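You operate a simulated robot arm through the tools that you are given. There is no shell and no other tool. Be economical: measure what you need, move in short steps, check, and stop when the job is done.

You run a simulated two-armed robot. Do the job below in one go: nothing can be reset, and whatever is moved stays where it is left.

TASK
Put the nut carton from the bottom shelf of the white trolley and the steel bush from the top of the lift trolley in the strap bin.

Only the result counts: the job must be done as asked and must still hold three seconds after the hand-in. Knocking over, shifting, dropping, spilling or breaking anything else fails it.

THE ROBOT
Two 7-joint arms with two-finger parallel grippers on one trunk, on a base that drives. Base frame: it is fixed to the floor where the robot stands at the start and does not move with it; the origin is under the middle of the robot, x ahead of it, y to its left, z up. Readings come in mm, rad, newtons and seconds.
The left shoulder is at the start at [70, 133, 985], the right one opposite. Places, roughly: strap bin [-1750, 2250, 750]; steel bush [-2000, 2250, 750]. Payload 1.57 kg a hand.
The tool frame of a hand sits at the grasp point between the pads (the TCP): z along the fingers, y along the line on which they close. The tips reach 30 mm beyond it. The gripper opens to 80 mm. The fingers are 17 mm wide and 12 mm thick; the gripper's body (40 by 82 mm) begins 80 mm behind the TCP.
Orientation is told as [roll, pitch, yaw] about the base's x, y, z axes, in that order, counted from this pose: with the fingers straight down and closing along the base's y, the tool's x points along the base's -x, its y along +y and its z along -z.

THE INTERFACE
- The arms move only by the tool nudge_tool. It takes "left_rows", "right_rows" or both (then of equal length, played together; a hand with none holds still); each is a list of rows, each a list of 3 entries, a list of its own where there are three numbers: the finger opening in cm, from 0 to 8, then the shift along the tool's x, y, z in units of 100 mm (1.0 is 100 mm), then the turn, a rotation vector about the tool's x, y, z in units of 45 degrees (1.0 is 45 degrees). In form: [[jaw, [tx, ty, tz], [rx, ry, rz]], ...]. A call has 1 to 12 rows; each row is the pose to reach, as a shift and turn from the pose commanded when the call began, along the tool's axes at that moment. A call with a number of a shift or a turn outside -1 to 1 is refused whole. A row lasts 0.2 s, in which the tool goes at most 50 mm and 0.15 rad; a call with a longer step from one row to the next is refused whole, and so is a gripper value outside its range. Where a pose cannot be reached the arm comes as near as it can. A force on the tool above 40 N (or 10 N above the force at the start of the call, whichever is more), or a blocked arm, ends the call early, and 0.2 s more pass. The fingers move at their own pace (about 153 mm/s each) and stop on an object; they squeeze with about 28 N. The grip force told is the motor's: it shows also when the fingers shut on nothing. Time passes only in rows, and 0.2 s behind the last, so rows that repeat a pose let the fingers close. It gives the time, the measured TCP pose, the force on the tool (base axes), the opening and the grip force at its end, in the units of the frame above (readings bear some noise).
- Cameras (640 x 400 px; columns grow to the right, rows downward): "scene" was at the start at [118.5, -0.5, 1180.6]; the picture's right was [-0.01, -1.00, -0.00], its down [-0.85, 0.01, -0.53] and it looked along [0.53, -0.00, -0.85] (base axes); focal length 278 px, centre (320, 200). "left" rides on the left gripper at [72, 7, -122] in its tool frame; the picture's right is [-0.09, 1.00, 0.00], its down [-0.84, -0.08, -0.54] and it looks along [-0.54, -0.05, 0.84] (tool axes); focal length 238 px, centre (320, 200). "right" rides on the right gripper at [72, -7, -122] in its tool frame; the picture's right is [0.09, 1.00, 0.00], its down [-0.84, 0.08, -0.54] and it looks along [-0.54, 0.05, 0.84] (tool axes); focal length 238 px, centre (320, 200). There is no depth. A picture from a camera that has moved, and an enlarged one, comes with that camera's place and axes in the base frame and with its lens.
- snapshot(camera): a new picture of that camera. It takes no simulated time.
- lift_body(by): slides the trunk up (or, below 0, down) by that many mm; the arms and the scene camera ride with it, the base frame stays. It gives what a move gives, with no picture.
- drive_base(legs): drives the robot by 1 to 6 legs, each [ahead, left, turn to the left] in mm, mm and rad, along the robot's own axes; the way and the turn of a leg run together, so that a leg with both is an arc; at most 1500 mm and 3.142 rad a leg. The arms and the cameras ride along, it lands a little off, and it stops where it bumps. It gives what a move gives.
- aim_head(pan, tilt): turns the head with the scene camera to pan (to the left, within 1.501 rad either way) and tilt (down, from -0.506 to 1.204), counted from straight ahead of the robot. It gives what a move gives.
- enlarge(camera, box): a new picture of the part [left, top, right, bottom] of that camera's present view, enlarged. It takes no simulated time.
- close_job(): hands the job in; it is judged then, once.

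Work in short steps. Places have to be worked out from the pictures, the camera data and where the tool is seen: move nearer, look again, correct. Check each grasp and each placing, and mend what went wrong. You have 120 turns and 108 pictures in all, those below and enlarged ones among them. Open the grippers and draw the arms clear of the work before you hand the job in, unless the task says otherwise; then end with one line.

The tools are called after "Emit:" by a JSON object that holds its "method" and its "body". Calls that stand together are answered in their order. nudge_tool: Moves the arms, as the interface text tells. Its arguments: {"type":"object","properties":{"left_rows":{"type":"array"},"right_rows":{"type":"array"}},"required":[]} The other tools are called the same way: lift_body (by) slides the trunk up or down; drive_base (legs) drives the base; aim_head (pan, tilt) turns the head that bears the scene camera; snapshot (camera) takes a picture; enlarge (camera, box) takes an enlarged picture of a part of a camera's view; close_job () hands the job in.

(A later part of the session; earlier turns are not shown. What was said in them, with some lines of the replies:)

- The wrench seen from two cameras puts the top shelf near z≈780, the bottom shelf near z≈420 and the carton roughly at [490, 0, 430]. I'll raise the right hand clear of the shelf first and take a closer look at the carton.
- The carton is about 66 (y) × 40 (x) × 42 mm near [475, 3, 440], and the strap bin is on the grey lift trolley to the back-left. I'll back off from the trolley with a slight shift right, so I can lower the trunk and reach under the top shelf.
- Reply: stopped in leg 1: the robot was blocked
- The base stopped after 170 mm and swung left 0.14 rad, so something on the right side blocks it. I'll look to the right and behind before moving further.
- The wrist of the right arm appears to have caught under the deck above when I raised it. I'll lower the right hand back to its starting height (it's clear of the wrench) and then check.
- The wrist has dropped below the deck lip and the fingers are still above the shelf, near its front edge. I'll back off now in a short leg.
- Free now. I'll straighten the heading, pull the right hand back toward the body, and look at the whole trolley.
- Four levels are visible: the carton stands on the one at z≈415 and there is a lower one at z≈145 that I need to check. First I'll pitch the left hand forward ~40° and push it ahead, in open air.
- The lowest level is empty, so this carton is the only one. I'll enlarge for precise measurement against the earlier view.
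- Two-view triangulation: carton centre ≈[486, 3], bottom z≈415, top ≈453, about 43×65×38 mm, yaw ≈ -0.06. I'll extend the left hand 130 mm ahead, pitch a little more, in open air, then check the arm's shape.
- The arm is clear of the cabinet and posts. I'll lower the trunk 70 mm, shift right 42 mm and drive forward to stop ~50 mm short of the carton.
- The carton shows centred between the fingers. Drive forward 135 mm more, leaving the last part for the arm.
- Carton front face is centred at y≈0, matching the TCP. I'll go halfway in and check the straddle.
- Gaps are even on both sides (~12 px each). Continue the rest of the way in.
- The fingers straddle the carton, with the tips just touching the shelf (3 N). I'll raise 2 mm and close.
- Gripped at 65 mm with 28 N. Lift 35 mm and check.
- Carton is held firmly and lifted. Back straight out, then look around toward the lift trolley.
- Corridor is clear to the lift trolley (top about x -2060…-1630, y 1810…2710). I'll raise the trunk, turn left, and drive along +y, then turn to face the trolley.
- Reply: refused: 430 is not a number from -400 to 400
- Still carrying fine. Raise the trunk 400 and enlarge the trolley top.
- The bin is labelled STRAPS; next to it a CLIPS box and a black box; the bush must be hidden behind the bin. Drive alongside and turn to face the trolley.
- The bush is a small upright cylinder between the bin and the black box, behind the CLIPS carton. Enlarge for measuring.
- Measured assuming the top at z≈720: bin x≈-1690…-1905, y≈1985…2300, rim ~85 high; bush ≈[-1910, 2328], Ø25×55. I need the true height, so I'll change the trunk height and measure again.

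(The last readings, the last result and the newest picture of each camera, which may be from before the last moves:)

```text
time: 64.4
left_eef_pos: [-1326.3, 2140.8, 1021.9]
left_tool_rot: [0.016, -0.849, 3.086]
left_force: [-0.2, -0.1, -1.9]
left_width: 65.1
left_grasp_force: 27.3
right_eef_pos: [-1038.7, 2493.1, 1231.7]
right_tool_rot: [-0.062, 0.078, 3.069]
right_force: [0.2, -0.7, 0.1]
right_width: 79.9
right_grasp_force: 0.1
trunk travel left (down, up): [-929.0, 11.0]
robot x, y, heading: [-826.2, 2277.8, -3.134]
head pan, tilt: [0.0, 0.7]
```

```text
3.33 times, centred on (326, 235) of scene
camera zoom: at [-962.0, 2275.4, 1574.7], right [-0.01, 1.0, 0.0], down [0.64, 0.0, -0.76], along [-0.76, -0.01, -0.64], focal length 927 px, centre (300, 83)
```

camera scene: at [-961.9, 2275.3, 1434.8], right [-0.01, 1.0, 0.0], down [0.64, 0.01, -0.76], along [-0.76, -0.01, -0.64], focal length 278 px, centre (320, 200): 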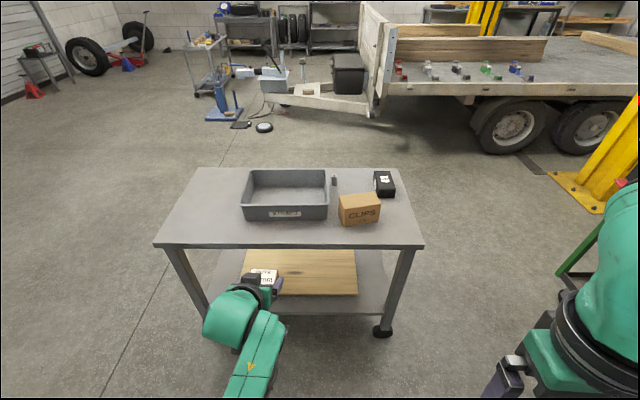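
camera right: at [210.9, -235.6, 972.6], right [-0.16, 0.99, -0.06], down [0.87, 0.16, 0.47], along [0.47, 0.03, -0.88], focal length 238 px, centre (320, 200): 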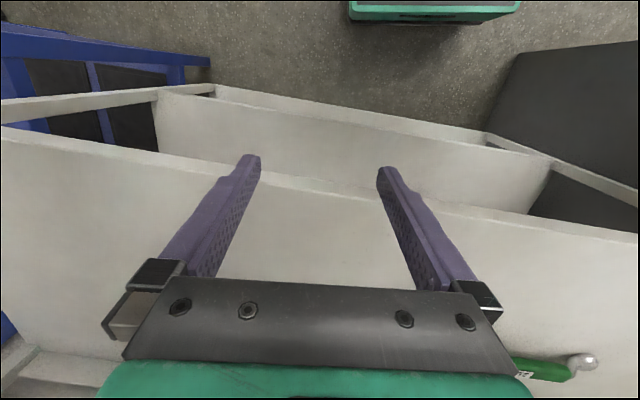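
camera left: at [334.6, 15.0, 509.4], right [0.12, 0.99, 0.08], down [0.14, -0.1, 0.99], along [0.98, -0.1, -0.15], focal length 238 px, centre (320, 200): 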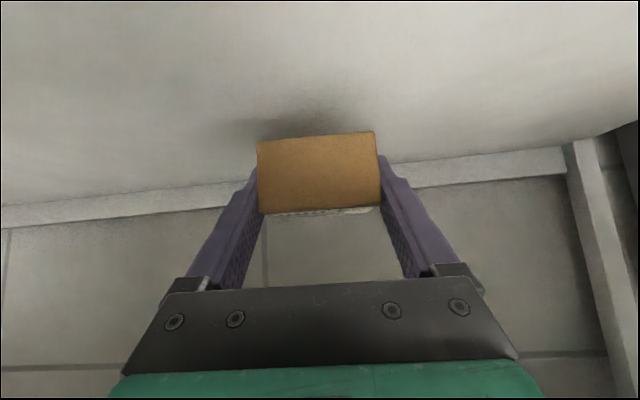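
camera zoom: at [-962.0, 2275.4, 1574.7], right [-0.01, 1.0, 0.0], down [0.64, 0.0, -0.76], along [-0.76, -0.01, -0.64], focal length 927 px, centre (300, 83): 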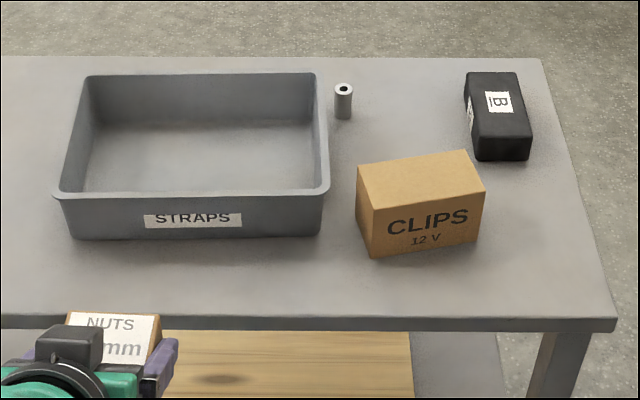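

Two-view result: table z≈735, bin rim z≈832, bin rim x≈-1652…-1861, y≈2003…2303; bush ≈[-1896, 2327]. The bin centre is ≈[-1757, 2150], lined up with the left hand. I'll steepen the left hand (pitch → -0.3) so its camera clears the rim, and drive ahead.

Emit:
{"method": "nudge_tool", "body": {"left_rows": [[5, [0, 0, 0], [0, 0.175, 0]], [5, [0, 0, 0], [0, 0.35, 0]], [5, [0, 0, 0], [0, 0.525, 0]], [5, [0, 0, 0], [0, 0.7, 0]], [5, [0, 0, 0], [0, 0.7, 0]]]}}

Emit:
{"method": "drive_base", "body": {"legs": [[420, 0, 0]]}}

Emit:
{"method": "aim_head", "body": {"pan": 0.15, "tilt": 0.95}}

Emit:
{"method": "snapshot", "body": {"camera": "scene"}}

Emit:
{"method": "snapshot", "body": {"camera": "left"}}

```text
time: 65.6
left_eef_pos: [-1326.4, 2140.2, 1022.1]
left_tool_rot: [0.011, -0.296, 3.096]
left_force: [1.0, -0.7, -1.6]
left_width: 64.7
left_grasp_force: 28.2
right_eef_pos: [-1038.0, 2494.1, 1231.8]
right_tool_rot: [-0.064, 0.077, 3.067]
right_force: [0.4, 0.1, -0.3]
right_width: 80.0
right_grasp_force: 0.0
trunk travel left (down, up): [-929.0, 11.0]
robot x, y, heading: [-824.2, 2272.8, -3.134]
head pan, tilt: [0.0, 0.7]
```

```text
time: 68.2
left_eef_pos: [-1733.3, 2137.9, 1023.1]
left_tool_rot: [0.01, -0.302, 3.093]
left_force: [0.5, -0.7, -2.3]
left_width: 64.6
left_grasp_force: 27.4
right_eef_pos: [-1446.0, 2490.5, 1231.7]
right_tool_rot: [-0.061, 0.076, 3.068]
right_force: [0.3, -0.7, 1.0]
right_width: 80.0
right_grasp_force: 0.2
trunk travel left (down, up): [-929.0, 11.0]
robot x, y, heading: [-1234.6, 2272.2, -3.134]
head pan, tilt: [0.0, 0.7]
```

```text
time: 68.9
left_eef_pos: [-1734.7, 2137.3, 1021.9]
left_tool_rot: [0.01, -0.298, 3.094]
left_force: [0.5, -0.3, -2.0]
left_width: 64.6
left_grasp_force: 27.9
right_eef_pos: [-1447.6, 2490.6, 1231.3]
right_tool_rot: [-0.062, 0.078, 3.066]
right_force: [0.3, 0.6, -0.6]
right_width: 79.8
right_grasp_force: 0.0
trunk travel left (down, up): [-929.0, 11.0]
robot x, y, heading: [-1235.0, 2270.3, -3.135]
head pan, tilt: [0.15, 0.949]
```

```text
74 pictures are left
camera scene: at [-1357.6, 2261.6, 1555.0], right [-0.16, 0.99, 0.0], down [0.8, 0.13, -0.58], along [-0.57, -0.09, -0.81], focal length 278 px, centre (320, 200)
```

scene: 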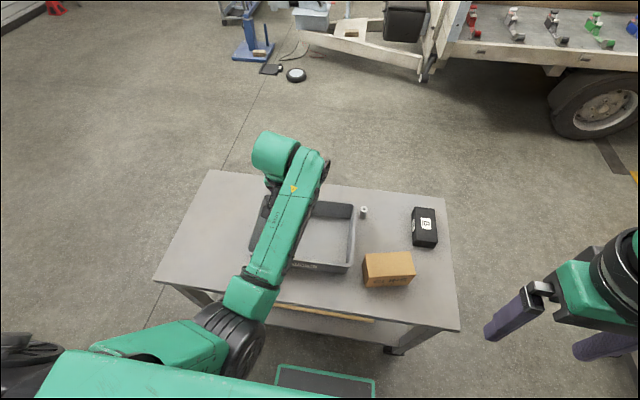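

```text
73 pictures are left
camera left: at [-1631.5, 2127.8, 1117.5], right [-0.13, -0.99, 0.04], down [-0.64, 0.11, 0.76], along [-0.76, 0.08, -0.65], focal length 238 px, centre (320, 200)
```

left: 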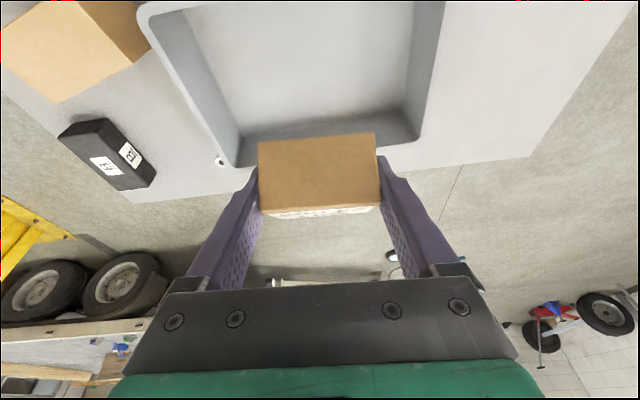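

Bin confirmed at x≈-1655…-1860, y≈1993…2290. Move 30 mm further ahead and lower the trunk 190 mm, then check.

Emit:
{"method": "drive_base", "body": {"legs": [[30, 0, 0]]}}

Emit:
{"method": "lift_body", "body": {"by": -190}}

Emit:
{"method": "snapshot", "body": {"camera": "left"}}

Emit:
{"method": "snapshot", "body": {"camera": "scene"}}

```text
time: 69.8
left_eef_pos: [-1759.1, 2138.0, 1025.5]
left_tool_rot: [0.012, -0.305, 3.091]
left_force: [1.0, -0.1, -2.0]
left_width: 64.6
left_grasp_force: 27.8
right_eef_pos: [-1468.7, 2490.4, 1233.9]
right_tool_rot: [-0.062, 0.075, 3.067]
right_force: [0.9, 0.4, -0.1]
right_width: 80.0
right_grasp_force: 0.0
trunk travel left (down, up): [-929.0, 11.0]
robot x, y, heading: [-1262.0, 2270.7, -3.138]
head pan, tilt: [0.15, 0.949]
```

```text
time: 71.8
left_eef_pos: [-1764.6, 2137.6, 833.3]
left_tool_rot: [0.011, -0.298, 3.093]
left_force: [-0.1, 0.6, -2.5]
left_width: 64.6
left_grasp_force: 27.9
right_eef_pos: [-1476.5, 2491.2, 1041.4]
right_tool_rot: [-0.067, 0.079, 3.069]
right_force: [0.0, -0.5, 0.6]
right_width: 80.0
right_grasp_force: 0.1
trunk travel left (down, up): [-739.0, 201.0]
robot x, y, heading: [-1263.3, 2278.7, -3.135]
head pan, tilt: [0.15, 0.949]
```

```text
72 pictures are left
camera left: at [-1660.7, 2128.1, 927.7], right [-0.13, -0.99, 0.04], down [-0.64, 0.11, 0.76], along [-0.76, 0.08, -0.65], focal length 238 px, centre (320, 200)
```

left: 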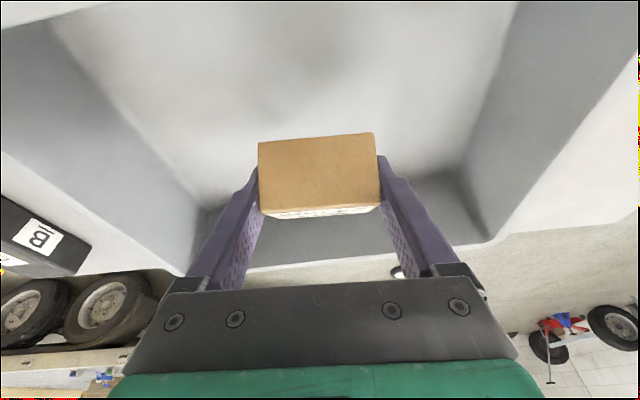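

```text
71 pictures are left
camera scene: at [-1386.5, 2261.5, 1365.0], right [-0.16, 0.99, 0.0], down [0.8, 0.13, -0.58], along [-0.57, -0.09, -0.81], focal length 278 px, centre (320, 200)
```

scene: 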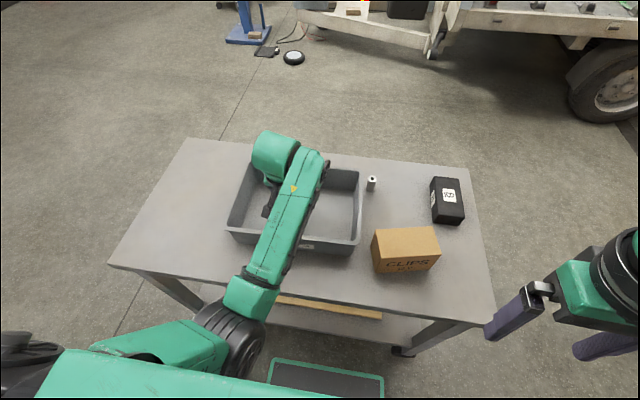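

Over the bin floor, carton well inside. Lower 38 mm by trunk, then feel down gently with the arm.

Emit:
{"method": "lift_body", "body": {"by": -38}}

Emit:
{"method": "nudge_tool", "body": {"left_rows": [[5, [0.009, 0, 0.03], [0, 0, 0]], [5, [0.018, 0, 0.06], [0, 0, 0]], [5, [0.027, 0, 0.09], [0, 0, 0]]]}}

Emit:
{"method": "snapshot", "body": {"camera": "left"}}

```text
time: 72.7
left_eef_pos: [-1763.9, 2137.8, 793.6]
left_tool_rot: [0.01, -0.298, 3.093]
left_force: [-0.3, -0.4, -2.8]
left_width: 64.6
left_grasp_force: 28.3
right_eef_pos: [-1477.1, 2491.4, 1003.3]
right_tool_rot: [-0.063, 0.08, 3.069]
right_force: [-0.1, -0.9, -0.5]
right_width: 79.9
right_grasp_force: 0.1
trunk travel left (down, up): [-701.0, 239.0]
robot x, y, heading: [-1264.4, 2271.0, -3.129]
head pan, tilt: [0.15, 0.949]
```

```text
time: 73.5
left_eef_pos: [-1764.9, 2137.7, 784.1]
left_tool_rot: [0.011, -0.298, 3.093]
left_force: [0.1, 0.8, -1.8]
left_width: 64.9
left_grasp_force: 27.9
right_eef_pos: [-1477.4, 2490.0, 1003.3]
right_tool_rot: [-0.062, 0.078, 3.068]
right_force: [-1.0, -0.9, -0.6]
right_width: 80.1
right_grasp_force: 0.0
trunk travel left (down, up): [-701.0, 239.0]
robot x, y, heading: [-1262.8, 2273.5, -3.136]
head pan, tilt: [0.15, 0.949]
```

```text
70 pictures are left
camera left: at [-1661.2, 2128.1, 880.2], right [-0.13, -0.99, 0.04], down [-0.64, 0.11, 0.76], along [-0.76, 0.08, -0.65], focal length 238 px, centre (320, 200)
```

left: 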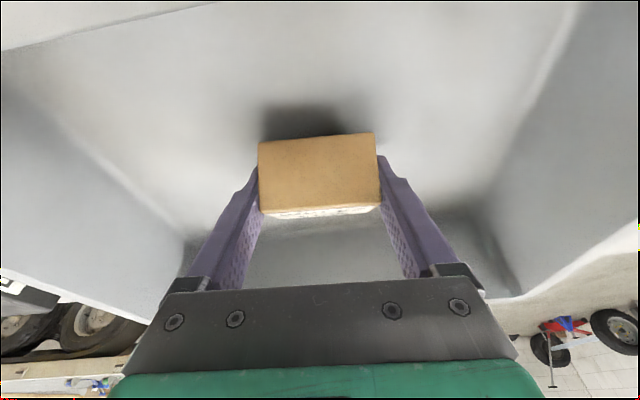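

No contact yet (force unchanged). Continue down a bit.

Emit:
{"method": "nudge_tool", "body": {"left_rows": [[5, [0.009, 0, 0.03], [0, 0, 0]], [5, [0.018, 0, 0.06], [0, 0, 0]], [5, [0.027, 0, 0.09], [0, 0, 0]]]}}

```text
time: 74.2
left_eef_pos: [-1759.8, 2137.6, 775.8]
left_tool_rot: [0.013, -0.301, 3.092]
left_force: [3.3, -0.4, 14.0]
left_width: 65.0
left_grasp_force: 24.2
right_eef_pos: [-1473.1, 2491.1, 1003.6]
right_tool_rot: [-0.063, 0.076, 3.068]
right_force: [0.9, -0.1, -0.8]
right_width: 80.2
right_grasp_force: 0.0
trunk travel left (down, up): [-701.0, 239.0]
robot x, y, heading: [-1263.9, 2274.6, -3.13]
head pan, tilt: [0.15, 0.949]
```

Contact with the bin floor (14 N). Back up 2 mm, and open.

Emit:
{"method": "nudge_tool", "body": {"left_rows": [[5, [-0.006, 0, -0.02], [0, 0, 0]], [7, [-0.006, 0, -0.02], [0, 0, 0]], [8, [-0.006, 0, -0.02], [0, 0, 0]], [8, [-0.006, 0, -0.02], [0, 0, 0]]]}}

Emit:
{"method": "snapshot", "body": {"camera": "left"}}

```text
time: 75.2
left_eef_pos: [-1762.8, 2138.3, 776.7]
left_tool_rot: [0.01, -0.299, 3.091]
left_force: [0.2, 0.1, 0.8]
left_width: 79.8
left_grasp_force: 0.1
right_eef_pos: [-1476.2, 2491.3, 1002.5]
right_tool_rot: [-0.063, 0.079, 3.068]
right_force: [0.4, 0.3, 0.3]
right_width: 80.0
right_grasp_force: 0.1
trunk travel left (down, up): [-701.0, 239.0]
robot x, y, heading: [-1262.9, 2277.1, -3.135]
head pan, tilt: [0.15, 0.949]
```

```text
69 pictures are left
camera left: at [-1659.6, 2128.5, 872.5], right [-0.13, -0.99, 0.04], down [-0.64, 0.11, 0.76], along [-0.76, 0.08, -0.65], focal length 238 px, centre (320, 200)
```

left: 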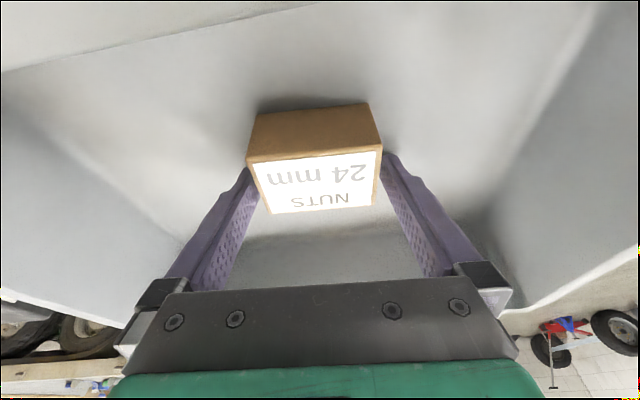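

The carton lies flat on the bin floor, released. Raise the trunk 230 mm and look.

Emit:
{"method": "nudge_tool", "body": {"left_rows": [[8, [-0.06, 0, -0.2], [0, 0, 0]], [8, [-0.12, 0, -0.4], [0, 0, 0]], [8, [-0.24, 0, -0.8], [0, 0, 0]]]}}

Emit:
{"method": "lift_body", "body": {"by": 190}}

Emit:
{"method": "snapshot", "body": {"camera": "left"}}

```text
time: 76.0
left_eef_pos: [-1763.1, 2137.4, 861.4]
left_tool_rot: [0.016, -0.299, 3.093]
left_force: [0.0, -0.1, 0.0]
left_width: 80.3
left_grasp_force: 0.1
right_eef_pos: [-1477.3, 2491.0, 1004.4]
right_tool_rot: [-0.063, 0.078, 3.068]
right_force: [-0.6, 0.5, -0.7]
right_width: 80.1
right_grasp_force: 0.0
trunk travel left (down, up): [-701.0, 239.0]
robot x, y, heading: [-1268.5, 2274.0, -3.139]
head pan, tilt: [0.15, 0.949]
```

```text
time: 78.1
left_eef_pos: [-1763.5, 2136.9, 1050.0]
left_tool_rot: [0.014, -0.299, 3.094]
left_force: [-0.8, 0.2, 0.7]
left_width: 80.2
left_grasp_force: 0.0
right_eef_pos: [-1476.5, 2489.5, 1193.9]
right_tool_rot: [-0.064, 0.08, 3.068]
right_force: [0.5, -0.6, 0.4]
right_width: 80.0
right_grasp_force: 0.0
trunk travel left (down, up): [-891.0, 49.0]
robot x, y, heading: [-1263.1, 2271.9, -3.134]
head pan, tilt: [0.15, 0.949]
```

```text
68 pictures are left
camera left: at [-1660.2, 2127.8, 1146.8], right [-0.13, -0.99, 0.04], down [-0.64, 0.12, 0.76], along [-0.76, 0.08, -0.64], focal length 238 px, centre (320, 200)
```

left: 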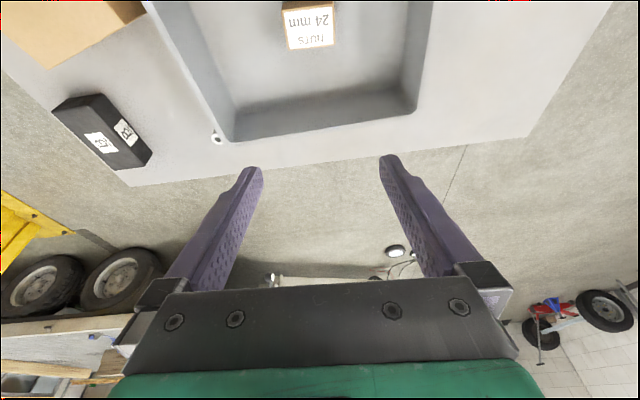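

Carton is safely in the bin. For the bush I'll use the same hand: sidestep right 190 mm, make the tool vertical and turn it 90° so it closes along x, because the bush stands too close to the bin side to close along y.

Emit:
{"method": "drive_base", "body": {"legs": [[0, -188, 0]]}}

Emit:
{"method": "nudge_tool", "body": {"left_rows": [[8, [0, 0, 0], [0, 0.19, 0]], [8, [0, 0, 0], [0, 0.38, 0]], [8, [0, 0, 0], [0, 0.38, 0]]]}}

Emit:
{"method": "nudge_tool", "body": {"left_rows": [[8, [0, 0, 0], [0, 0, -0.17]], [8, [0, 0, 0], [0, 0, -0.34]], [8, [0, 0, 0], [0, 0, -0.51]], [8, [0, 0, 0], [0, 0, -0.68]], [8, [0, 0, 0], [0, 0, -0.85]], [8, [0, 0, 0], [0, 0, -1.0]], [8, [0, 0, 0], [0, 0, -1.0]]]}}

Emit:
{"method": "nudge_tool", "body": {"left_rows": [[8, [0, 0, 0], [0, 0, -0.17]], [8, [0, 0, 0], [0, 0, -0.34]], [8, [0, 0, 0], [0, 0, -0.51]], [8, [0, 0, 0], [0, 0, -0.68]], [8, [0, 0, 0], [0, 0, -0.85]], [8, [0, 0, 0], [0, 0, -1.0]], [8, [0, 0, 0], [0, 0, -1.0]]]}}

Emit:
{"method": "snapshot", "body": {"camera": "left"}}

Emit:
{"method": "snapshot", "body": {"camera": "scene"}}

```text
time: 79.7
left_eef_pos: [-1764.7, 2321.9, 1051.2]
left_tool_rot: [0.01, -0.299, 3.095]
left_force: [0.5, -0.6, 0.6]
left_width: 80.0
left_grasp_force: 0.1
right_eef_pos: [-1477.2, 2677.1, 1194.0]
right_tool_rot: [-0.067, 0.078, 3.069]
right_force: [0.4, 0.2, 0.4]
right_width: 80.2
right_grasp_force: 0.0
trunk travel left (down, up): [-891.0, 49.0]
robot x, y, heading: [-1264.3, 2462.7, -3.135]
head pan, tilt: [0.15, 0.949]
```

```text
time: 80.5
left_eef_pos: [-1771.8, 2291.6, 1043.0]
left_tool_rot: [0.069, 0.001, 3.139]
left_force: [1.4, 0.1, -0.7]
left_width: 80.3
left_grasp_force: 0.0
left hand out of reach, approached as far as the arm can: row 2, 3
right_eef_pos: [-1477.7, 2680.6, 1193.6]
right_tool_rot: [-0.062, 0.078, 3.069]
right_force: [0.5, -0.4, 0.2]
right_width: 80.2
right_grasp_force: 0.0
trunk travel left (down, up): [-891.0, 49.0]
robot x, y, heading: [-1263.8, 2458.9, -3.134]
head pan, tilt: [0.15, 0.949]
```

```text
time: 82.1
left_eef_pos: [-1773.8, 2293.0, 1044.7]
left_tool_rot: [0.041, -0.048, -2.359]
left_force: [-0.4, -0.8, 0.6]
left_width: 79.9
left_grasp_force: 0.0
right_eef_pos: [-1477.8, 2679.1, 1192.9]
right_tool_rot: [-0.062, 0.078, 3.069]
right_force: [0.8, -1.0, 0.4]
right_width: 79.9
right_grasp_force: 0.0
trunk travel left (down, up): [-891.0, 49.0]
robot x, y, heading: [-1263.6, 2461.0, -3.134]
head pan, tilt: [0.15, 0.949]
```

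```text
time: 83.7
left_eef_pos: [-1773.5, 2293.4, 1046.2]
left_tool_rot: [-0.007, -0.063, -1.569]
left_force: [-1.2, -0.7, -0.2]
left_width: 80.0
left_grasp_force: 0.0
right_eef_pos: [-1477.4, 2679.2, 1193.6]
right_tool_rot: [-0.062, 0.08, 3.069]
right_force: [0.8, -0.1, -0.4]
right_width: 80.0
right_grasp_force: 0.1
trunk travel left (down, up): [-891.0, 49.0]
robot x, y, heading: [-1263.4, 2460.1, -3.132]
head pan, tilt: [0.15, 0.949]
```

```text
67 pictures are left
camera left: at [-1767.7, 2372.8, 1162.3], right [1.0, -0.09, 0.0], down [-0.07, -0.8, 0.59], along [-0.06, -0.59, -0.8], focal length 238 px, centre (320, 200)
```

left: 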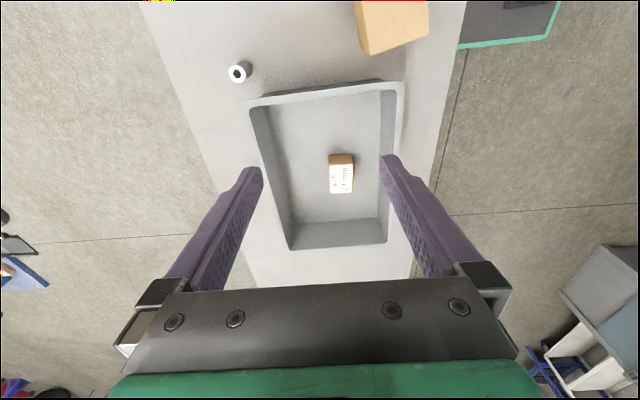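

```text
66 pictures are left
camera scene: at [-1387.2, 2450.5, 1517.0], right [-0.16, 0.99, 0.0], down [0.8, 0.13, -0.58], along [-0.57, -0.09, -0.81], focal length 278 px, centre (320, 200)
```

scene: 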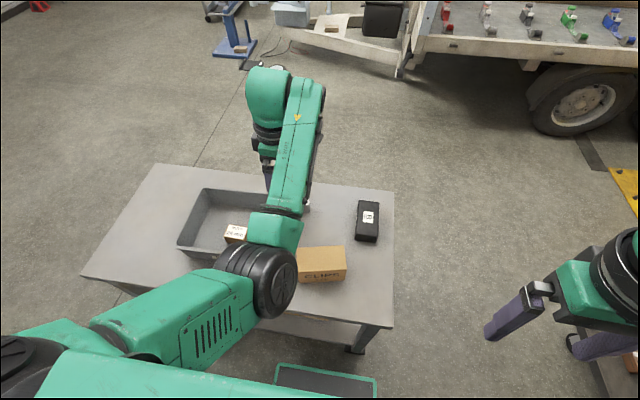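

The hand turned but seems near a reach limit. I'll test whether it can get the extra reach (33 mm ahead, 25 mm toward its shoulder line) while lowering 50 mm, still well above everything.

Emit:
{"method": "nudge_tool", "body": {"left_rows": [[6, [0.1, -0.1, 0.15], [0.03, 0, 0]], [6, [0.2, -0.2, 0.3], [0.06, 0, 0]], [6, [0.25, -0.33, 0.5], [0.08, 0, 0]], [6, [0.25, -0.33, 0.5], [0.08, 0, 0]]]}}

```text
time: 84.7
left_eef_pos: [-1803.8, 2318.2, 990.3]
left_tool_rot: [-0.059, -0.061, -1.576]
left_force: [0.4, -0.6, -0.4]
left_width: 60.2
left_grasp_force: 0.1
right_eef_pos: [-1476.6, 2678.9, 1194.2]
right_tool_rot: [-0.063, 0.079, 3.068]
right_force: [0.3, -0.3, 0.3]
right_width: 80.1
right_grasp_force: 0.0
trunk travel left (down, up): [-891.0, 49.0]
robot x, y, heading: [-1261.8, 2463.1, -3.135]
head pan, tilt: [0.15, 0.949]
```

Reached. Level the roll, then drive forward 85 mm (base front stays ~60 mm short of the wheels) and look.

Emit:
{"method": "nudge_tool", "body": {"left_rows": [[6, [0, 0, 0], [-0.075, 0, 0]], [6, [0, 0, 0], [-0.075, 0, 0]]]}}

Emit:
{"method": "drive_base", "body": {"legs": [[85, 0, 0]]}}

Emit:
{"method": "snapshot", "body": {"camera": "left"}}

Emit:
{"method": "snapshot", "body": {"camera": "scene"}}

```text
time: 85.3
left_eef_pos: [-1804.3, 2334.3, 992.4]
left_tool_rot: [-0.004, -0.031, -1.595]
left_force: [0.3, -1.2, -0.3]
left_width: 60.0
left_grasp_force: 0.0
right_eef_pos: [-1477.3, 2679.7, 1193.4]
right_tool_rot: [-0.063, 0.079, 3.067]
right_force: [0.0, 1.3, -0.5]
right_width: 80.0
right_grasp_force: 0.1
trunk travel left (down, up): [-891.0, 49.0]
robot x, y, heading: [-1264.4, 2460.4, -3.136]
head pan, tilt: [0.15, 0.949]
```

```text
time: 86.4
left_eef_pos: [-1884.3, 2336.4, 995.5]
left_tool_rot: [-0.014, -0.029, -1.594]
left_force: [0.7, -0.1, 0.1]
left_width: 60.0
left_grasp_force: 0.0
right_eef_pos: [-1555.4, 2678.4, 1196.1]
right_tool_rot: [-0.063, 0.074, 3.07]
right_force: [0.9, 1.3, 0.0]
right_width: 79.9
right_grasp_force: 0.1
trunk travel left (down, up): [-891.0, 49.0]
robot x, y, heading: [-1344.8, 2461.6, -3.135]
head pan, tilt: [0.15, 0.949]
```

```text
65 pictures are left
camera left: at [-1875.2, 2411.3, 1116.9], right [0.99, -0.12, -0.01], down [-0.09, -0.82, 0.57], along [-0.07, -0.56, -0.82], focal length 238 px, centre (320, 200)
```

left: 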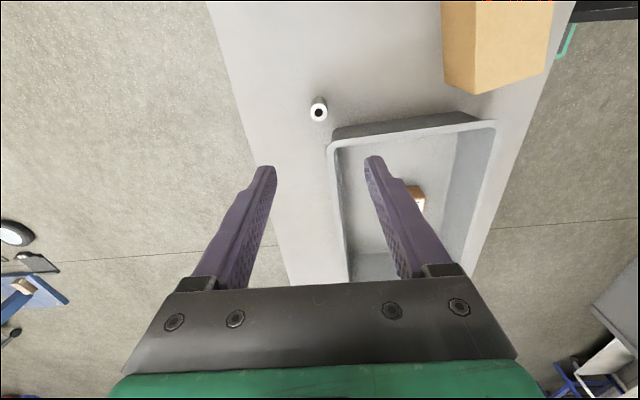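

```text
64 pictures are left
camera scene: at [-1463.5, 2449.9, 1517.7], right [-0.16, 0.99, 0.0], down [0.8, 0.13, -0.59], along [-0.58, -0.09, -0.81], focal length 278 px, centre (320, 200)
```

scene: 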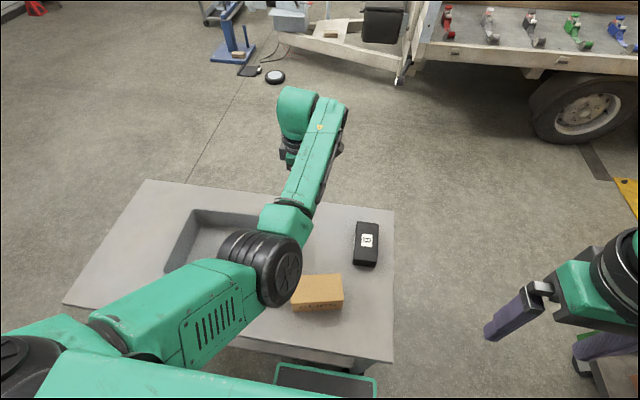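

Bush top measures ≈[-1888, 2329]; TCP is at [-1884, 2336]. Lower 120 mm by trunk and re-measure, also checking the elbow over the CLIPS box.

Emit:
{"method": "lift_body", "body": {"by": -120}}

Emit:
{"method": "snapshot", "body": {"camera": "left"}}

Emit:
{"method": "snapshot", "body": {"camera": "scene"}}

Emit:
{"method": "snapshot", "body": {"camera": "right"}}

```text
time: 87.9
left_eef_pos: [-1888.5, 2332.7, 874.3]
left_tool_rot: [-0.008, -0.033, -1.592]
left_force: [0.5, 0.1, 0.2]
left_width: 59.9
left_grasp_force: 0.0
right_eef_pos: [-1561.4, 2679.5, 1073.5]
right_tool_rot: [-0.065, 0.08, 3.07]
right_force: [-0.6, 0.3, 0.5]
right_width: 80.0
right_grasp_force: 0.1
trunk travel left (down, up): [-771.0, 169.0]
robot x, y, heading: [-1345.5, 2460.2, -3.133]
head pan, tilt: [0.15, 0.949]
```

```text
63 pictures are left
camera left: at [-1880.7, 2408.6, 993.9], right [0.99, -0.11, 0.0], down [-0.09, -0.82, 0.57], along [-0.07, -0.57, -0.82], focal length 238 px, centre (320, 200)
```

left: 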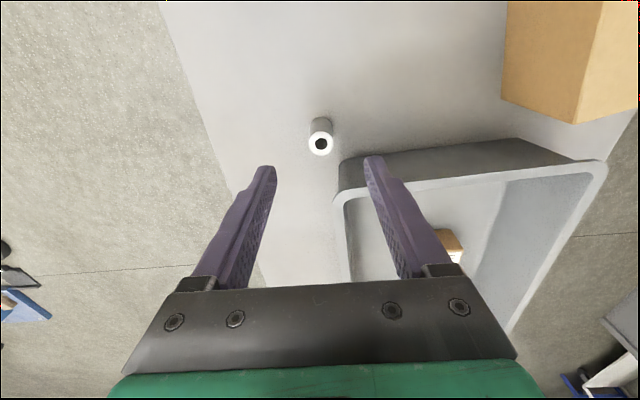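

```text
62 pictures are left
camera scene: at [-1470.3, 2449.7, 1397.1], right [-0.16, 0.99, 0.0], down [0.8, 0.13, -0.58], along [-0.57, -0.09, -0.81], focal length 278 px, centre (320, 200)
```

scene: 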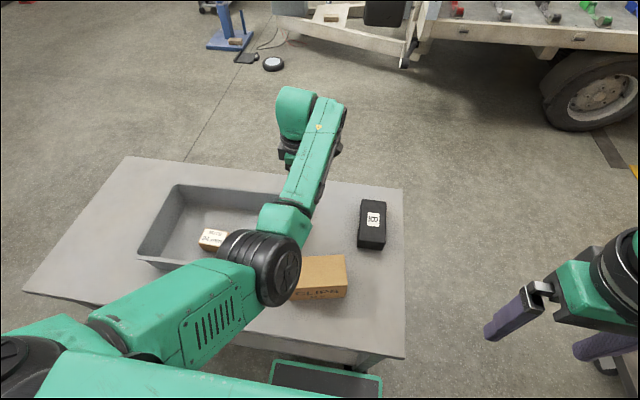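

```text
61 pictures are left
camera right: at [-1499.3, 2673.2, 1201.1], right [0.03, -1.0, -0.06], down [-0.88, -0.05, 0.47], along [-0.47, 0.04, -0.88], focal length 238 px, centre (320, 200)
```

right: 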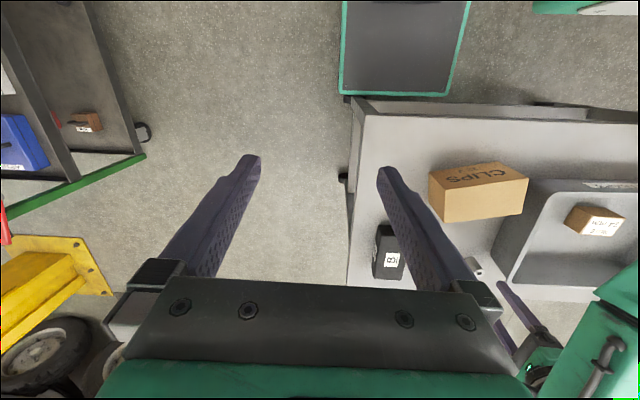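

The TCP is within 4 mm of the bush axis. The elbow might come close to the CLIPS box if I lower by trunk, so I'll do the remaining descent with the arm: first 55 mm, with the jaw at 45 mm.

Emit:
{"method": "nudge_tool", "body": {"left_rows": [[4.5, [0, -0.02, 0.2], [0, 0, 0]], [4.5, [0, -0.02, 0.4], [0, 0, 0]], [4.5, [-0.01, -0.02, 0.55], [0, 0, 0]], [4.5, [-0.01, -0.02, 0.55], [0, 0, 0]]]}}

Emit:
{"method": "snapshot", "body": {"camera": "left"}}

Emit:
{"method": "snapshot", "body": {"camera": "scene"}}

```text
time: 88.9
left_eef_pos: [-1889.9, 2333.7, 821.0]
left_tool_rot: [-0.007, -0.028, -1.593]
left_force: [-0.1, 0.0, 0.2]
left_width: 45.1
left_grasp_force: 0.1
right_eef_pos: [-1560.3, 2679.5, 1073.4]
right_tool_rot: [-0.063, 0.079, 3.071]
right_force: [0.1, -0.1, -0.4]
right_width: 80.1
right_grasp_force: 0.1
trunk travel left (down, up): [-771.0, 169.0]
robot x, y, heading: [-1347.4, 2463.4, -3.132]
head pan, tilt: [0.15, 0.949]
```

```text
60 pictures are left
camera left: at [-1882.2, 2409.0, 940.0], right [0.99, -0.12, 0.0], down [-0.09, -0.82, 0.57], along [-0.07, -0.56, -0.82], focal length 238 px, centre (320, 200)
```

left: 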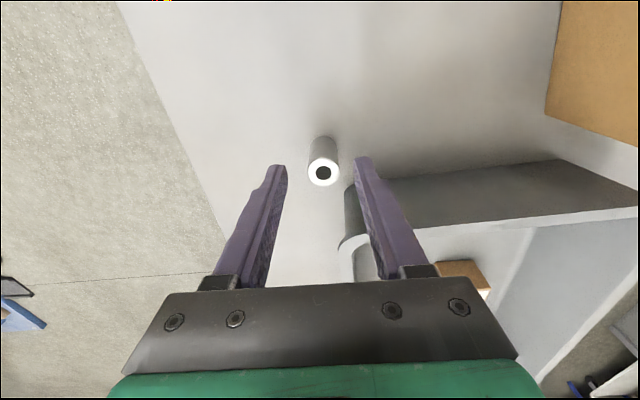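

```text
59 pictures are left
camera scene: at [-1470.3, 2449.8, 1397.0], right [-0.16, 0.99, 0.0], down [0.8, 0.13, -0.58], along [-0.57, -0.09, -0.81], focal length 278 px, centre (320, 200)
```

scene: 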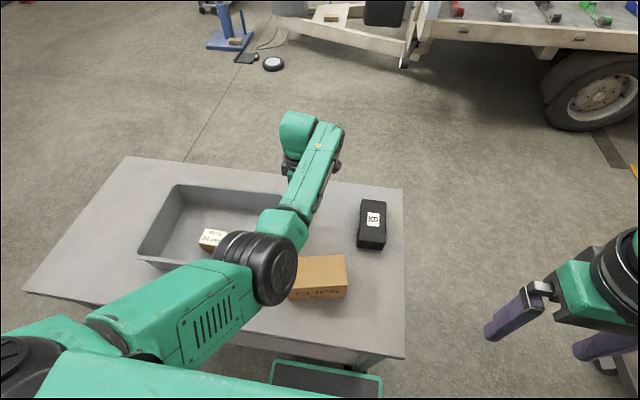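

Bush top ≈[-1890, 2330], well centred between fingers. Descend the remaining 48 mm in steps.

Emit:
{"method": "nudge_tool", "body": {"left_rows": [[4.5, [-0.01, 0, 0.15], [0, 0, 0]], [4.5, [-0.02, 0, 0.3], [0, 0, 0]], [4.5, [-0.03, 0, 0.4], [0, 0, 0]], [4.5, [-0.03, 0, 0.48], [0, 0, 0]]]}}

Emit:
{"method": "snapshot", "body": {"camera": "left"}}

```text
time: 89.9
left_eef_pos: [-1891.5, 2329.7, 771.2]
left_tool_rot: [-0.007, -0.03, -1.593]
left_force: [-0.1, -0.7, -0.2]
left_width: 45.0
left_grasp_force: 0.0
right_eef_pos: [-1560.4, 2678.2, 1073.7]
right_tool_rot: [-0.062, 0.08, 3.07]
right_force: [-0.7, 0.3, 0.2]
right_width: 80.3
right_grasp_force: 0.0
trunk travel left (down, up): [-771.0, 169.0]
robot x, y, heading: [-1346.9, 2460.5, -3.134]
head pan, tilt: [0.15, 0.949]
```

```text
58 pictures are left
camera left: at [-1883.4, 2404.1, 892.2], right [0.99, -0.12, 0.0], down [-0.09, -0.82, 0.57], along [-0.07, -0.56, -0.82], focal length 238 px, centre (320, 200)
```

left: 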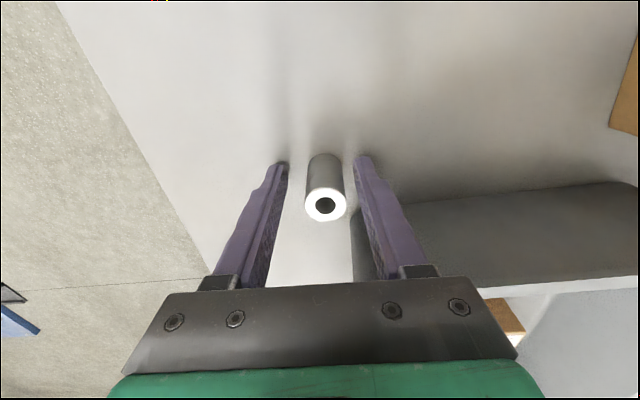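

Well centred. Close on the bush.

Emit:
{"method": "nudge_tool", "body": {"left_rows": [[1, [0, 0, 0], [0, 0, 0]], [1, [0, 0, 0], [0, 0, 0]], [1, [0, 0, 0], [0, 0, 0]]]}}

Emit:
{"method": "nudge_tool", "body": {"left_rows": [[1, [0, 0, -0.2], [0, 0, 0]], [1, [0, 0, -0.5], [0, 0, 0]], [1, [0, 0, -0.9], [0, 0, 0]], [1, [0, 0, -0.95], [0, 0, 0]]]}}

Emit:
{"method": "snapshot", "body": {"camera": "left"}}

```text
time: 90.7
left_eef_pos: [-1892.1, 2328.6, 772.6]
left_tool_rot: [-0.006, -0.029, -1.595]
left_force: [0.5, 0.4, 0.4]
left_width: 22.9
left_grasp_force: 27.5
right_eef_pos: [-1560.3, 2679.1, 1074.3]
right_tool_rot: [-0.062, 0.078, 3.071]
right_force: [-0.2, 0.0, 0.3]
right_width: 79.8
right_grasp_force: 0.1
trunk travel left (down, up): [-771.0, 169.0]
robot x, y, heading: [-1347.8, 2464.5, -3.13]
head pan, tilt: [0.15, 0.949]
```

```text
time: 91.7
left_eef_pos: [-1890.7, 2318.2, 866.0]
left_tool_rot: [-0.005, -0.049, -1.576]
left_force: [-0.3, 1.2, -0.9]
left_width: 23.1
left_grasp_force: 28.1
right_eef_pos: [-1560.8, 2679.5, 1074.8]
right_tool_rot: [-0.063, 0.077, 3.07]
right_force: [-0.5, 0.9, -0.3]
right_width: 80.0
right_grasp_force: 0.1
trunk travel left (down, up): [-771.0, 169.0]
robot x, y, heading: [-1349.0, 2462.2, -3.137]
head pan, tilt: [0.15, 0.949]
```

```text
57 pictures are left
camera left: at [-1883.1, 2396.1, 984.0], right [0.99, -0.1, 0.0], down [-0.08, -0.81, 0.58], along [-0.06, -0.58, -0.81], focal length 238 px, centre (320, 200)
```

left: 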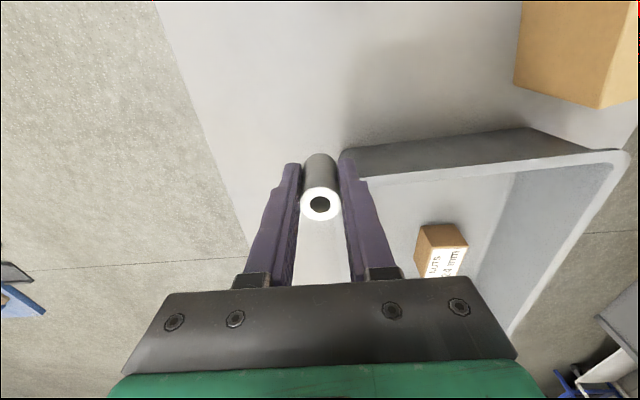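

Bush gripped (23 mm, 28 N) and lifted. Raise the trunk, then shift back 115 mm and left 90 mm to put it over the free right part of the bin.

Emit:
{"method": "lift_body", "body": {"by": 110}}

Emit:
{"method": "drive_base", "body": {"legs": [[-115, 0, 0], [0, 88, 0]]}}

Emit:
{"method": "snapshot", "body": {"camera": "left"}}

Emit:
{"method": "snapshot", "body": {"camera": "scene"}}

```text
time: 93.1
left_eef_pos: [-1891.0, 2318.8, 977.5]
left_tool_rot: [-0.009, -0.043, -1.579]
left_force: [0.0, -0.8, -0.8]
left_width: 22.9
left_grasp_force: 27.7
right_eef_pos: [-1560.1, 2678.2, 1183.3]
right_tool_rot: [-0.063, 0.079, 3.069]
right_force: [-0.1, -0.4, -0.3]
right_width: 80.2
right_grasp_force: 0.1
trunk travel left (down, up): [-881.0, 59.0]
robot x, y, heading: [-1350.3, 2460.2, -3.136]
head pan, tilt: [0.15, 0.949]
```

```text
time: 95.0
left_eef_pos: [-1773.4, 2237.1, 977.7]
left_tool_rot: [-0.007, -0.049, -1.579]
left_force: [-0.5, 0.7, -1.0]
left_width: 23.7
left_grasp_force: 28.2
right_eef_pos: [-1445.0, 2597.6, 1183.1]
right_tool_rot: [-0.058, 0.077, 3.07]
right_force: [-0.1, -0.1, 0.1]
right_width: 80.0
right_grasp_force: 0.1
trunk travel left (down, up): [-881.0, 59.0]
robot x, y, heading: [-1235.0, 2376.6, -3.134]
head pan, tilt: [0.15, 0.949]
```

```text
56 pictures are left
camera left: at [-1767.4, 2315.5, 1095.5], right [0.99, -0.1, 0.0], down [-0.08, -0.81, 0.58], along [-0.06, -0.58, -0.81], focal length 238 px, centre (320, 200)
```

left: 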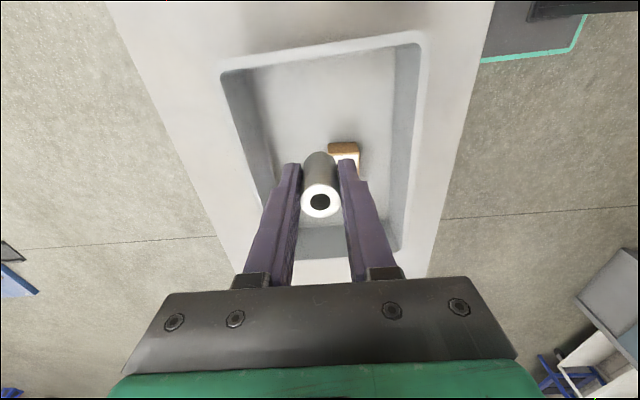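

```text
55 pictures are left
camera scene: at [-1354.4, 2370.1, 1507.0], right [-0.16, 0.99, 0.0], down [0.8, 0.12, -0.58], along [-0.57, -0.09, -0.81], focal length 278 px, centre (320, 200)
```

scene: 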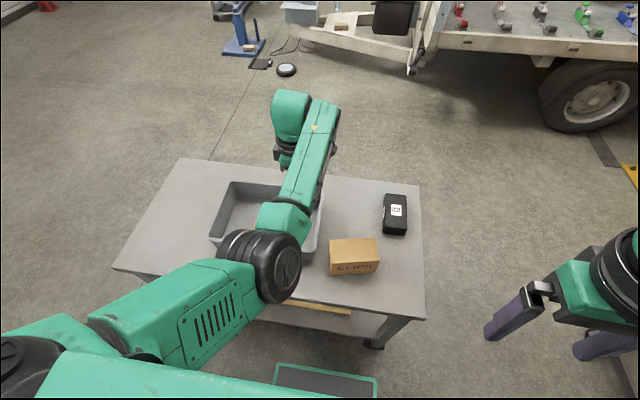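

Bush is over the free part of the bin at [-1773, 2237]. Lower the trunk 100, then the arm ~90 mm.

Emit:
{"method": "lift_body", "body": {"by": -110}}

Emit:
{"method": "nudge_tool", "body": {"left_rows": [[1, [0, 0, 0.2], [0, 0, 0]], [1, [0, 0, 0.4], [0, 0, 0]], [1, [0, 0, 0.6], [0, 0, 0]], [1, [0, 0, 0.75], [0, 0, 0]], [1, [0, 0, 0.8], [0, 0, 0]]]}}

Emit:
{"method": "snapshot", "body": {"camera": "left"}}

```text
time: 96.4
left_eef_pos: [-1773.7, 2230.7, 865.7]
left_tool_rot: [-0.009, -0.048, -1.577]
left_force: [-0.5, 1.0, -0.4]
left_width: 23.2
left_grasp_force: 28.0
right_eef_pos: [-1444.4, 2592.7, 1074.6]
right_tool_rot: [-0.065, 0.078, 3.069]
right_force: [1.1, -0.7, -0.6]
right_width: 79.8
right_grasp_force: 0.0
trunk travel left (down, up): [-771.0, 169.0]
robot x, y, heading: [-1232.7, 2375.4, -3.134]
head pan, tilt: [0.15, 0.949]
```

```text
time: 97.6
left_eef_pos: [-1773.8, 2229.4, 786.6]
left_tool_rot: [-0.007, -0.046, -1.576]
left_force: [0.1, 0.2, -1.0]
left_width: 23.3
left_grasp_force: 27.5
right_eef_pos: [-1445.1, 2593.0, 1072.6]
right_tool_rot: [-0.064, 0.078, 3.071]
right_force: [0.0, 0.2, 0.5]
right_width: 80.0
right_grasp_force: 0.0
trunk travel left (down, up): [-771.0, 169.0]
robot x, y, heading: [-1231.0, 2377.9, -3.135]
head pan, tilt: [0.15, 0.949]
```

```text
54 pictures are left
camera left: at [-1767.3, 2307.7, 905.3], right [0.99, -0.1, 0.0], down [-0.08, -0.81, 0.58], along [-0.06, -0.58, -0.81], focal length 238 px, centre (320, 200)
```

left: 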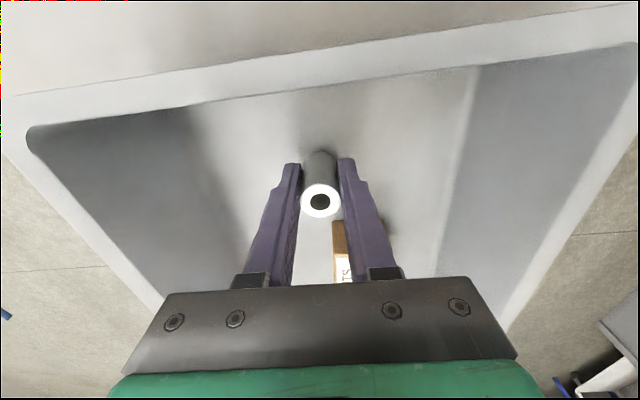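

Near the floor without contact. Feel down in small steps until it touches.

Emit:
{"method": "nudge_tool", "body": {"left_rows": [[1, [0, 0, 0.03], [0, 0, 0]], [1, [0, 0, 0.06], [0, 0, 0]], [1, [0, 0, 0.09], [0, 0, 0]], [1, [0, 0, 0.12], [0, 0, 0]]]}}

```text
time: 98.6
left_eef_pos: [-1774.5, 2228.8, 778.0]
left_tool_rot: [-0.014, -0.047, -1.58]
left_force: [0.5, 1.2, 19.4]
left_width: 23.7
left_grasp_force: 27.9
right_eef_pos: [-1441.6, 2594.4, 1074.5]
right_tool_rot: [-0.063, 0.076, 3.07]
right_force: [0.4, 0.1, -0.1]
right_width: 79.8
right_grasp_force: 0.0
trunk travel left (down, up): [-771.0, 169.0]
robot x, y, heading: [-1229.0, 2375.6, -3.136]
head pan, tilt: [0.15, 0.949]
```

On the floor (19 N). Ease up 3 mm, open to 45 mm, then look.

Emit:
{"method": "nudge_tool", "body": {"left_rows": [[1, [0, 0, -0.035], [0, 0, 0]], [2.8, [0, 0, -0.035], [0, 0, 0]], [4.5, [0, 0, -0.035], [0, 0, 0]], [4.5, [0, 0, -0.035], [0, 0, 0]]]}}

Emit:
{"method": "snapshot", "body": {"camera": "left"}}

```text
time: 99.6
left_eef_pos: [-1775.7, 2228.0, 778.6]
left_tool_rot: [-0.007, -0.047, -1.58]
left_force: [0.1, 0.5, -0.2]
left_width: 45.2
left_grasp_force: 0.1
right_eef_pos: [-1445.2, 2592.6, 1073.3]
right_tool_rot: [-0.065, 0.079, 3.071]
right_force: [0.3, 1.0, -1.4]
right_width: 79.8
right_grasp_force: 0.0
trunk travel left (down, up): [-771.0, 169.0]
robot x, y, heading: [-1228.7, 2377.2, -3.131]
head pan, tilt: [0.15, 0.949]
```

```text
53 pictures are left
camera left: at [-1768.3, 2307.2, 896.9], right [0.99, -0.1, 0.0], down [-0.08, -0.81, 0.58], along [-0.06, -0.58, -0.81], focal length 238 px, centre (320, 200)
```

left: 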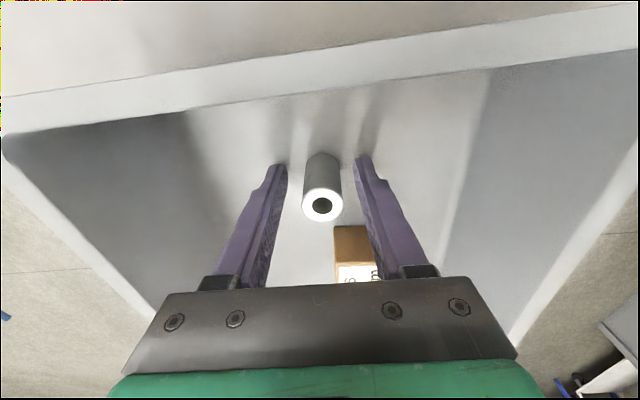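

The bush stands upright in the bin, released. Withdraw straight up with arm, then trunk, then back the base off.

Emit:
{"method": "nudge_tool", "body": {"left_rows": [[4.5, [0, 0, -0.2], [0, 0, 0]], [4.5, [0, 0, -0.5], [0, 0, 0]], [4.5, [0, 0, -0.8], [0, 0, 0]], [4.5, [0, 0, -0.8], [0, 0, 0]]]}}

Emit:
{"method": "lift_body", "body": {"by": 150}}

Emit:
{"method": "drive_base", "body": {"legs": [[-400, 0, 0]]}}

Emit:
{"method": "aim_head", "body": {"pan": 0.0, "tilt": 0.7}}

Emit:
{"method": "snapshot", "body": {"camera": "scene"}}

```text
time: 100.6
left_eef_pos: [-1774.1, 2225.8, 858.6]
left_tool_rot: [-0.006, -0.055, -1.569]
left_force: [0.8, 0.2, -0.1]
left_width: 44.8
left_grasp_force: 0.0
right_eef_pos: [-1444.8, 2593.9, 1072.8]
right_tool_rot: [-0.065, 0.078, 3.069]
right_force: [0.0, 0.0, -0.9]
right_width: 80.1
right_grasp_force: 0.0
trunk travel left (down, up): [-771.0, 169.0]
robot x, y, heading: [-1233.6, 2374.0, -3.137]
head pan, tilt: [0.15, 0.949]
```

```text
time: 102.4
left_eef_pos: [-1775.7, 2226.1, 1008.9]
left_tool_rot: [-0.01, -0.056, -1.569]
left_force: [-0.4, -0.8, 0.7]
left_width: 44.9
left_grasp_force: 0.1
right_eef_pos: [-1445.2, 2593.7, 1223.7]
right_tool_rot: [-0.062, 0.078, 3.07]
right_force: [-0.1, -0.1, -0.8]
right_width: 79.9
right_grasp_force: 0.1
trunk travel left (down, up): [-921.0, 19.0]
robot x, y, heading: [-1232.6, 2374.0, -3.127]
head pan, tilt: [0.15, 0.949]
```

```text
time: 104.8
left_eef_pos: [-1378.6, 2229.6, 1007.8]
left_tool_rot: [-0.008, -0.054, -1.569]
left_force: [-0.6, 0.1, 0.4]
left_width: 45.0
left_grasp_force: 0.2
right_eef_pos: [-1049.5, 2596.9, 1223.2]
right_tool_rot: [-0.063, 0.08, 3.069]
right_force: [0.3, -0.4, 0.2]
right_width: 79.8
right_grasp_force: 0.0
trunk travel left (down, up): [-921.0, 19.0]
robot x, y, heading: [-835.9, 2378.7, -3.136]
head pan, tilt: [0.15, 0.949]
```

```text
time: 105.6
left_eef_pos: [-1376.5, 2228.2, 1008.1]
left_tool_rot: [-0.009, -0.057, -1.567]
left_force: [-0.7, 0.2, 0.4]
left_width: 45.1
left_grasp_force: 0.0
right_eef_pos: [-1046.6, 2596.4, 1224.0]
right_tool_rot: [-0.064, 0.079, 3.07]
right_force: [-0.8, -0.7, -0.1]
right_width: 79.8
right_grasp_force: 0.2
trunk travel left (down, up): [-921.0, 19.0]
robot x, y, heading: [-833.7, 2380.9, -3.134]
head pan, tilt: [0.0, 0.7]
```

```text
52 pictures are left
camera scene: at [-969.4, 2378.0, 1566.8], right [-0.01, 1.0, 0.0], down [0.64, 0.01, -0.76], along [-0.76, -0.01, -0.64], focal length 278 px, centre (320, 200)
```

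scene: 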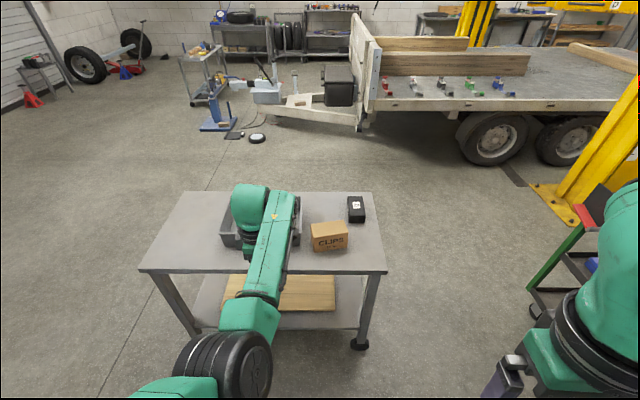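

Everything else on the trolley is in place. I'll open the hand fully and turn a little so the arm does not block the view into the bin.

Emit:
{"method": "nudge_tool", "body": {"left_rows": [[8, [0, 0, 0], [0, 0, 0]], [8, [0, 0, 0], [0, 0, 0]]]}}

Emit:
{"method": "drive_base", "body": {"legs": [[-100, 0, 0], [0, 0, 0.5]]}}

Emit:
{"method": "aim_head", "body": {"pan": -0.5, "tilt": 0.6}}

Emit:
{"method": "enlarge", "body": {"camera": "scene", "box": [160, 140, 416, 300]}}

```text
time: 106.2
left_eef_pos: [-1377.8, 2229.1, 1008.3]
left_tool_rot: [-0.009, -0.059, -1.567]
left_force: [-0.2, -0.3, -0.1]
left_width: 80.3
left_grasp_force: 0.0
right_eef_pos: [-1047.7, 2595.9, 1223.3]
right_tool_rot: [-0.063, 0.079, 3.071]
right_force: [0.1, -0.1, 0.1]
right_width: 80.1
right_grasp_force: 0.0
trunk travel left (down, up): [-921.0, 19.0]
robot x, y, heading: [-837.0, 2378.4, -3.131]
head pan, tilt: [0.0, 0.7]
```

```text
time: 108.8
left_eef_pos: [-1137.4, 1987.7, 1008.4]
left_tool_rot: [-0.007, -0.056, -1.067]
left_force: [-0.7, -0.7, -0.2]
left_width: 80.1
left_grasp_force: 0.0
right_eef_pos: [-1025.7, 2469.4, 1224.0]
right_tool_rot: [-0.062, 0.078, -2.712]
right_force: [-0.1, -0.2, 0.8]
right_width: 79.9
right_grasp_force: 0.0
trunk travel left (down, up): [-921.0, 19.0]
robot x, y, heading: [-735.4, 2382.6, -2.635]
head pan, tilt: [0.0, 0.7]
```

```text
time: 109.7
left_eef_pos: [-1138.2, 1986.2, 1009.4]
left_tool_rot: [-0.009, -0.058, -1.067]
left_force: [0.2, 0.0, -0.1]
left_width: 80.0
left_grasp_force: 0.0
right_eef_pos: [-1023.3, 2467.7, 1222.8]
right_tool_rot: [-0.065, 0.076, -2.712]
right_force: [0.2, -0.3, -0.3]
right_width: 80.0
right_grasp_force: 0.1
trunk travel left (down, up): [-921.0, 19.0]
robot x, y, heading: [-733.6, 2378.3, -2.63]
head pan, tilt: [-0.499, 0.6]
```

```text
2.50 times, centred on (288, 220) of scene
camera zoom: at [-865.9, 2354.1, 1575.4], right [-0.01, 1.0, 0.0], down [0.57, 0.01, -0.82], along [-0.82, -0.01, -0.57], focal length 696 px, centre (400, 150)
```

zoom: 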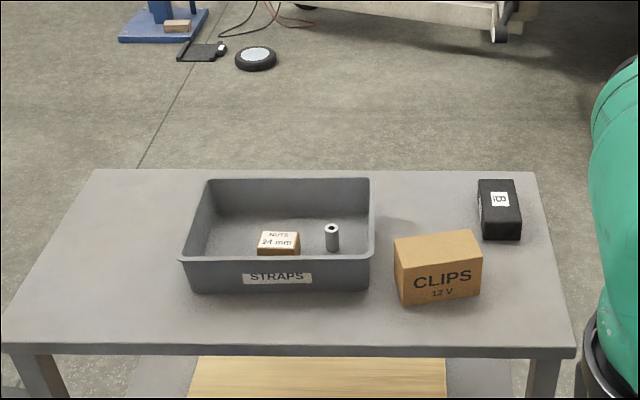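

Both the nut carton and the bush are in the STRAPS bin; grippers are open and clear. Handing in.

Emit:
{"method": "close_job", "body": {}}

```text
The job is handed in.
```

The nut carton and the steel bush are both in the strap bin, and the job is handed in. While backing away at the start, my right wrist caught under the white trolley's upper deck, which stopped the base and turned it slightly. I saw nothing shifted on the trolley afterwards.
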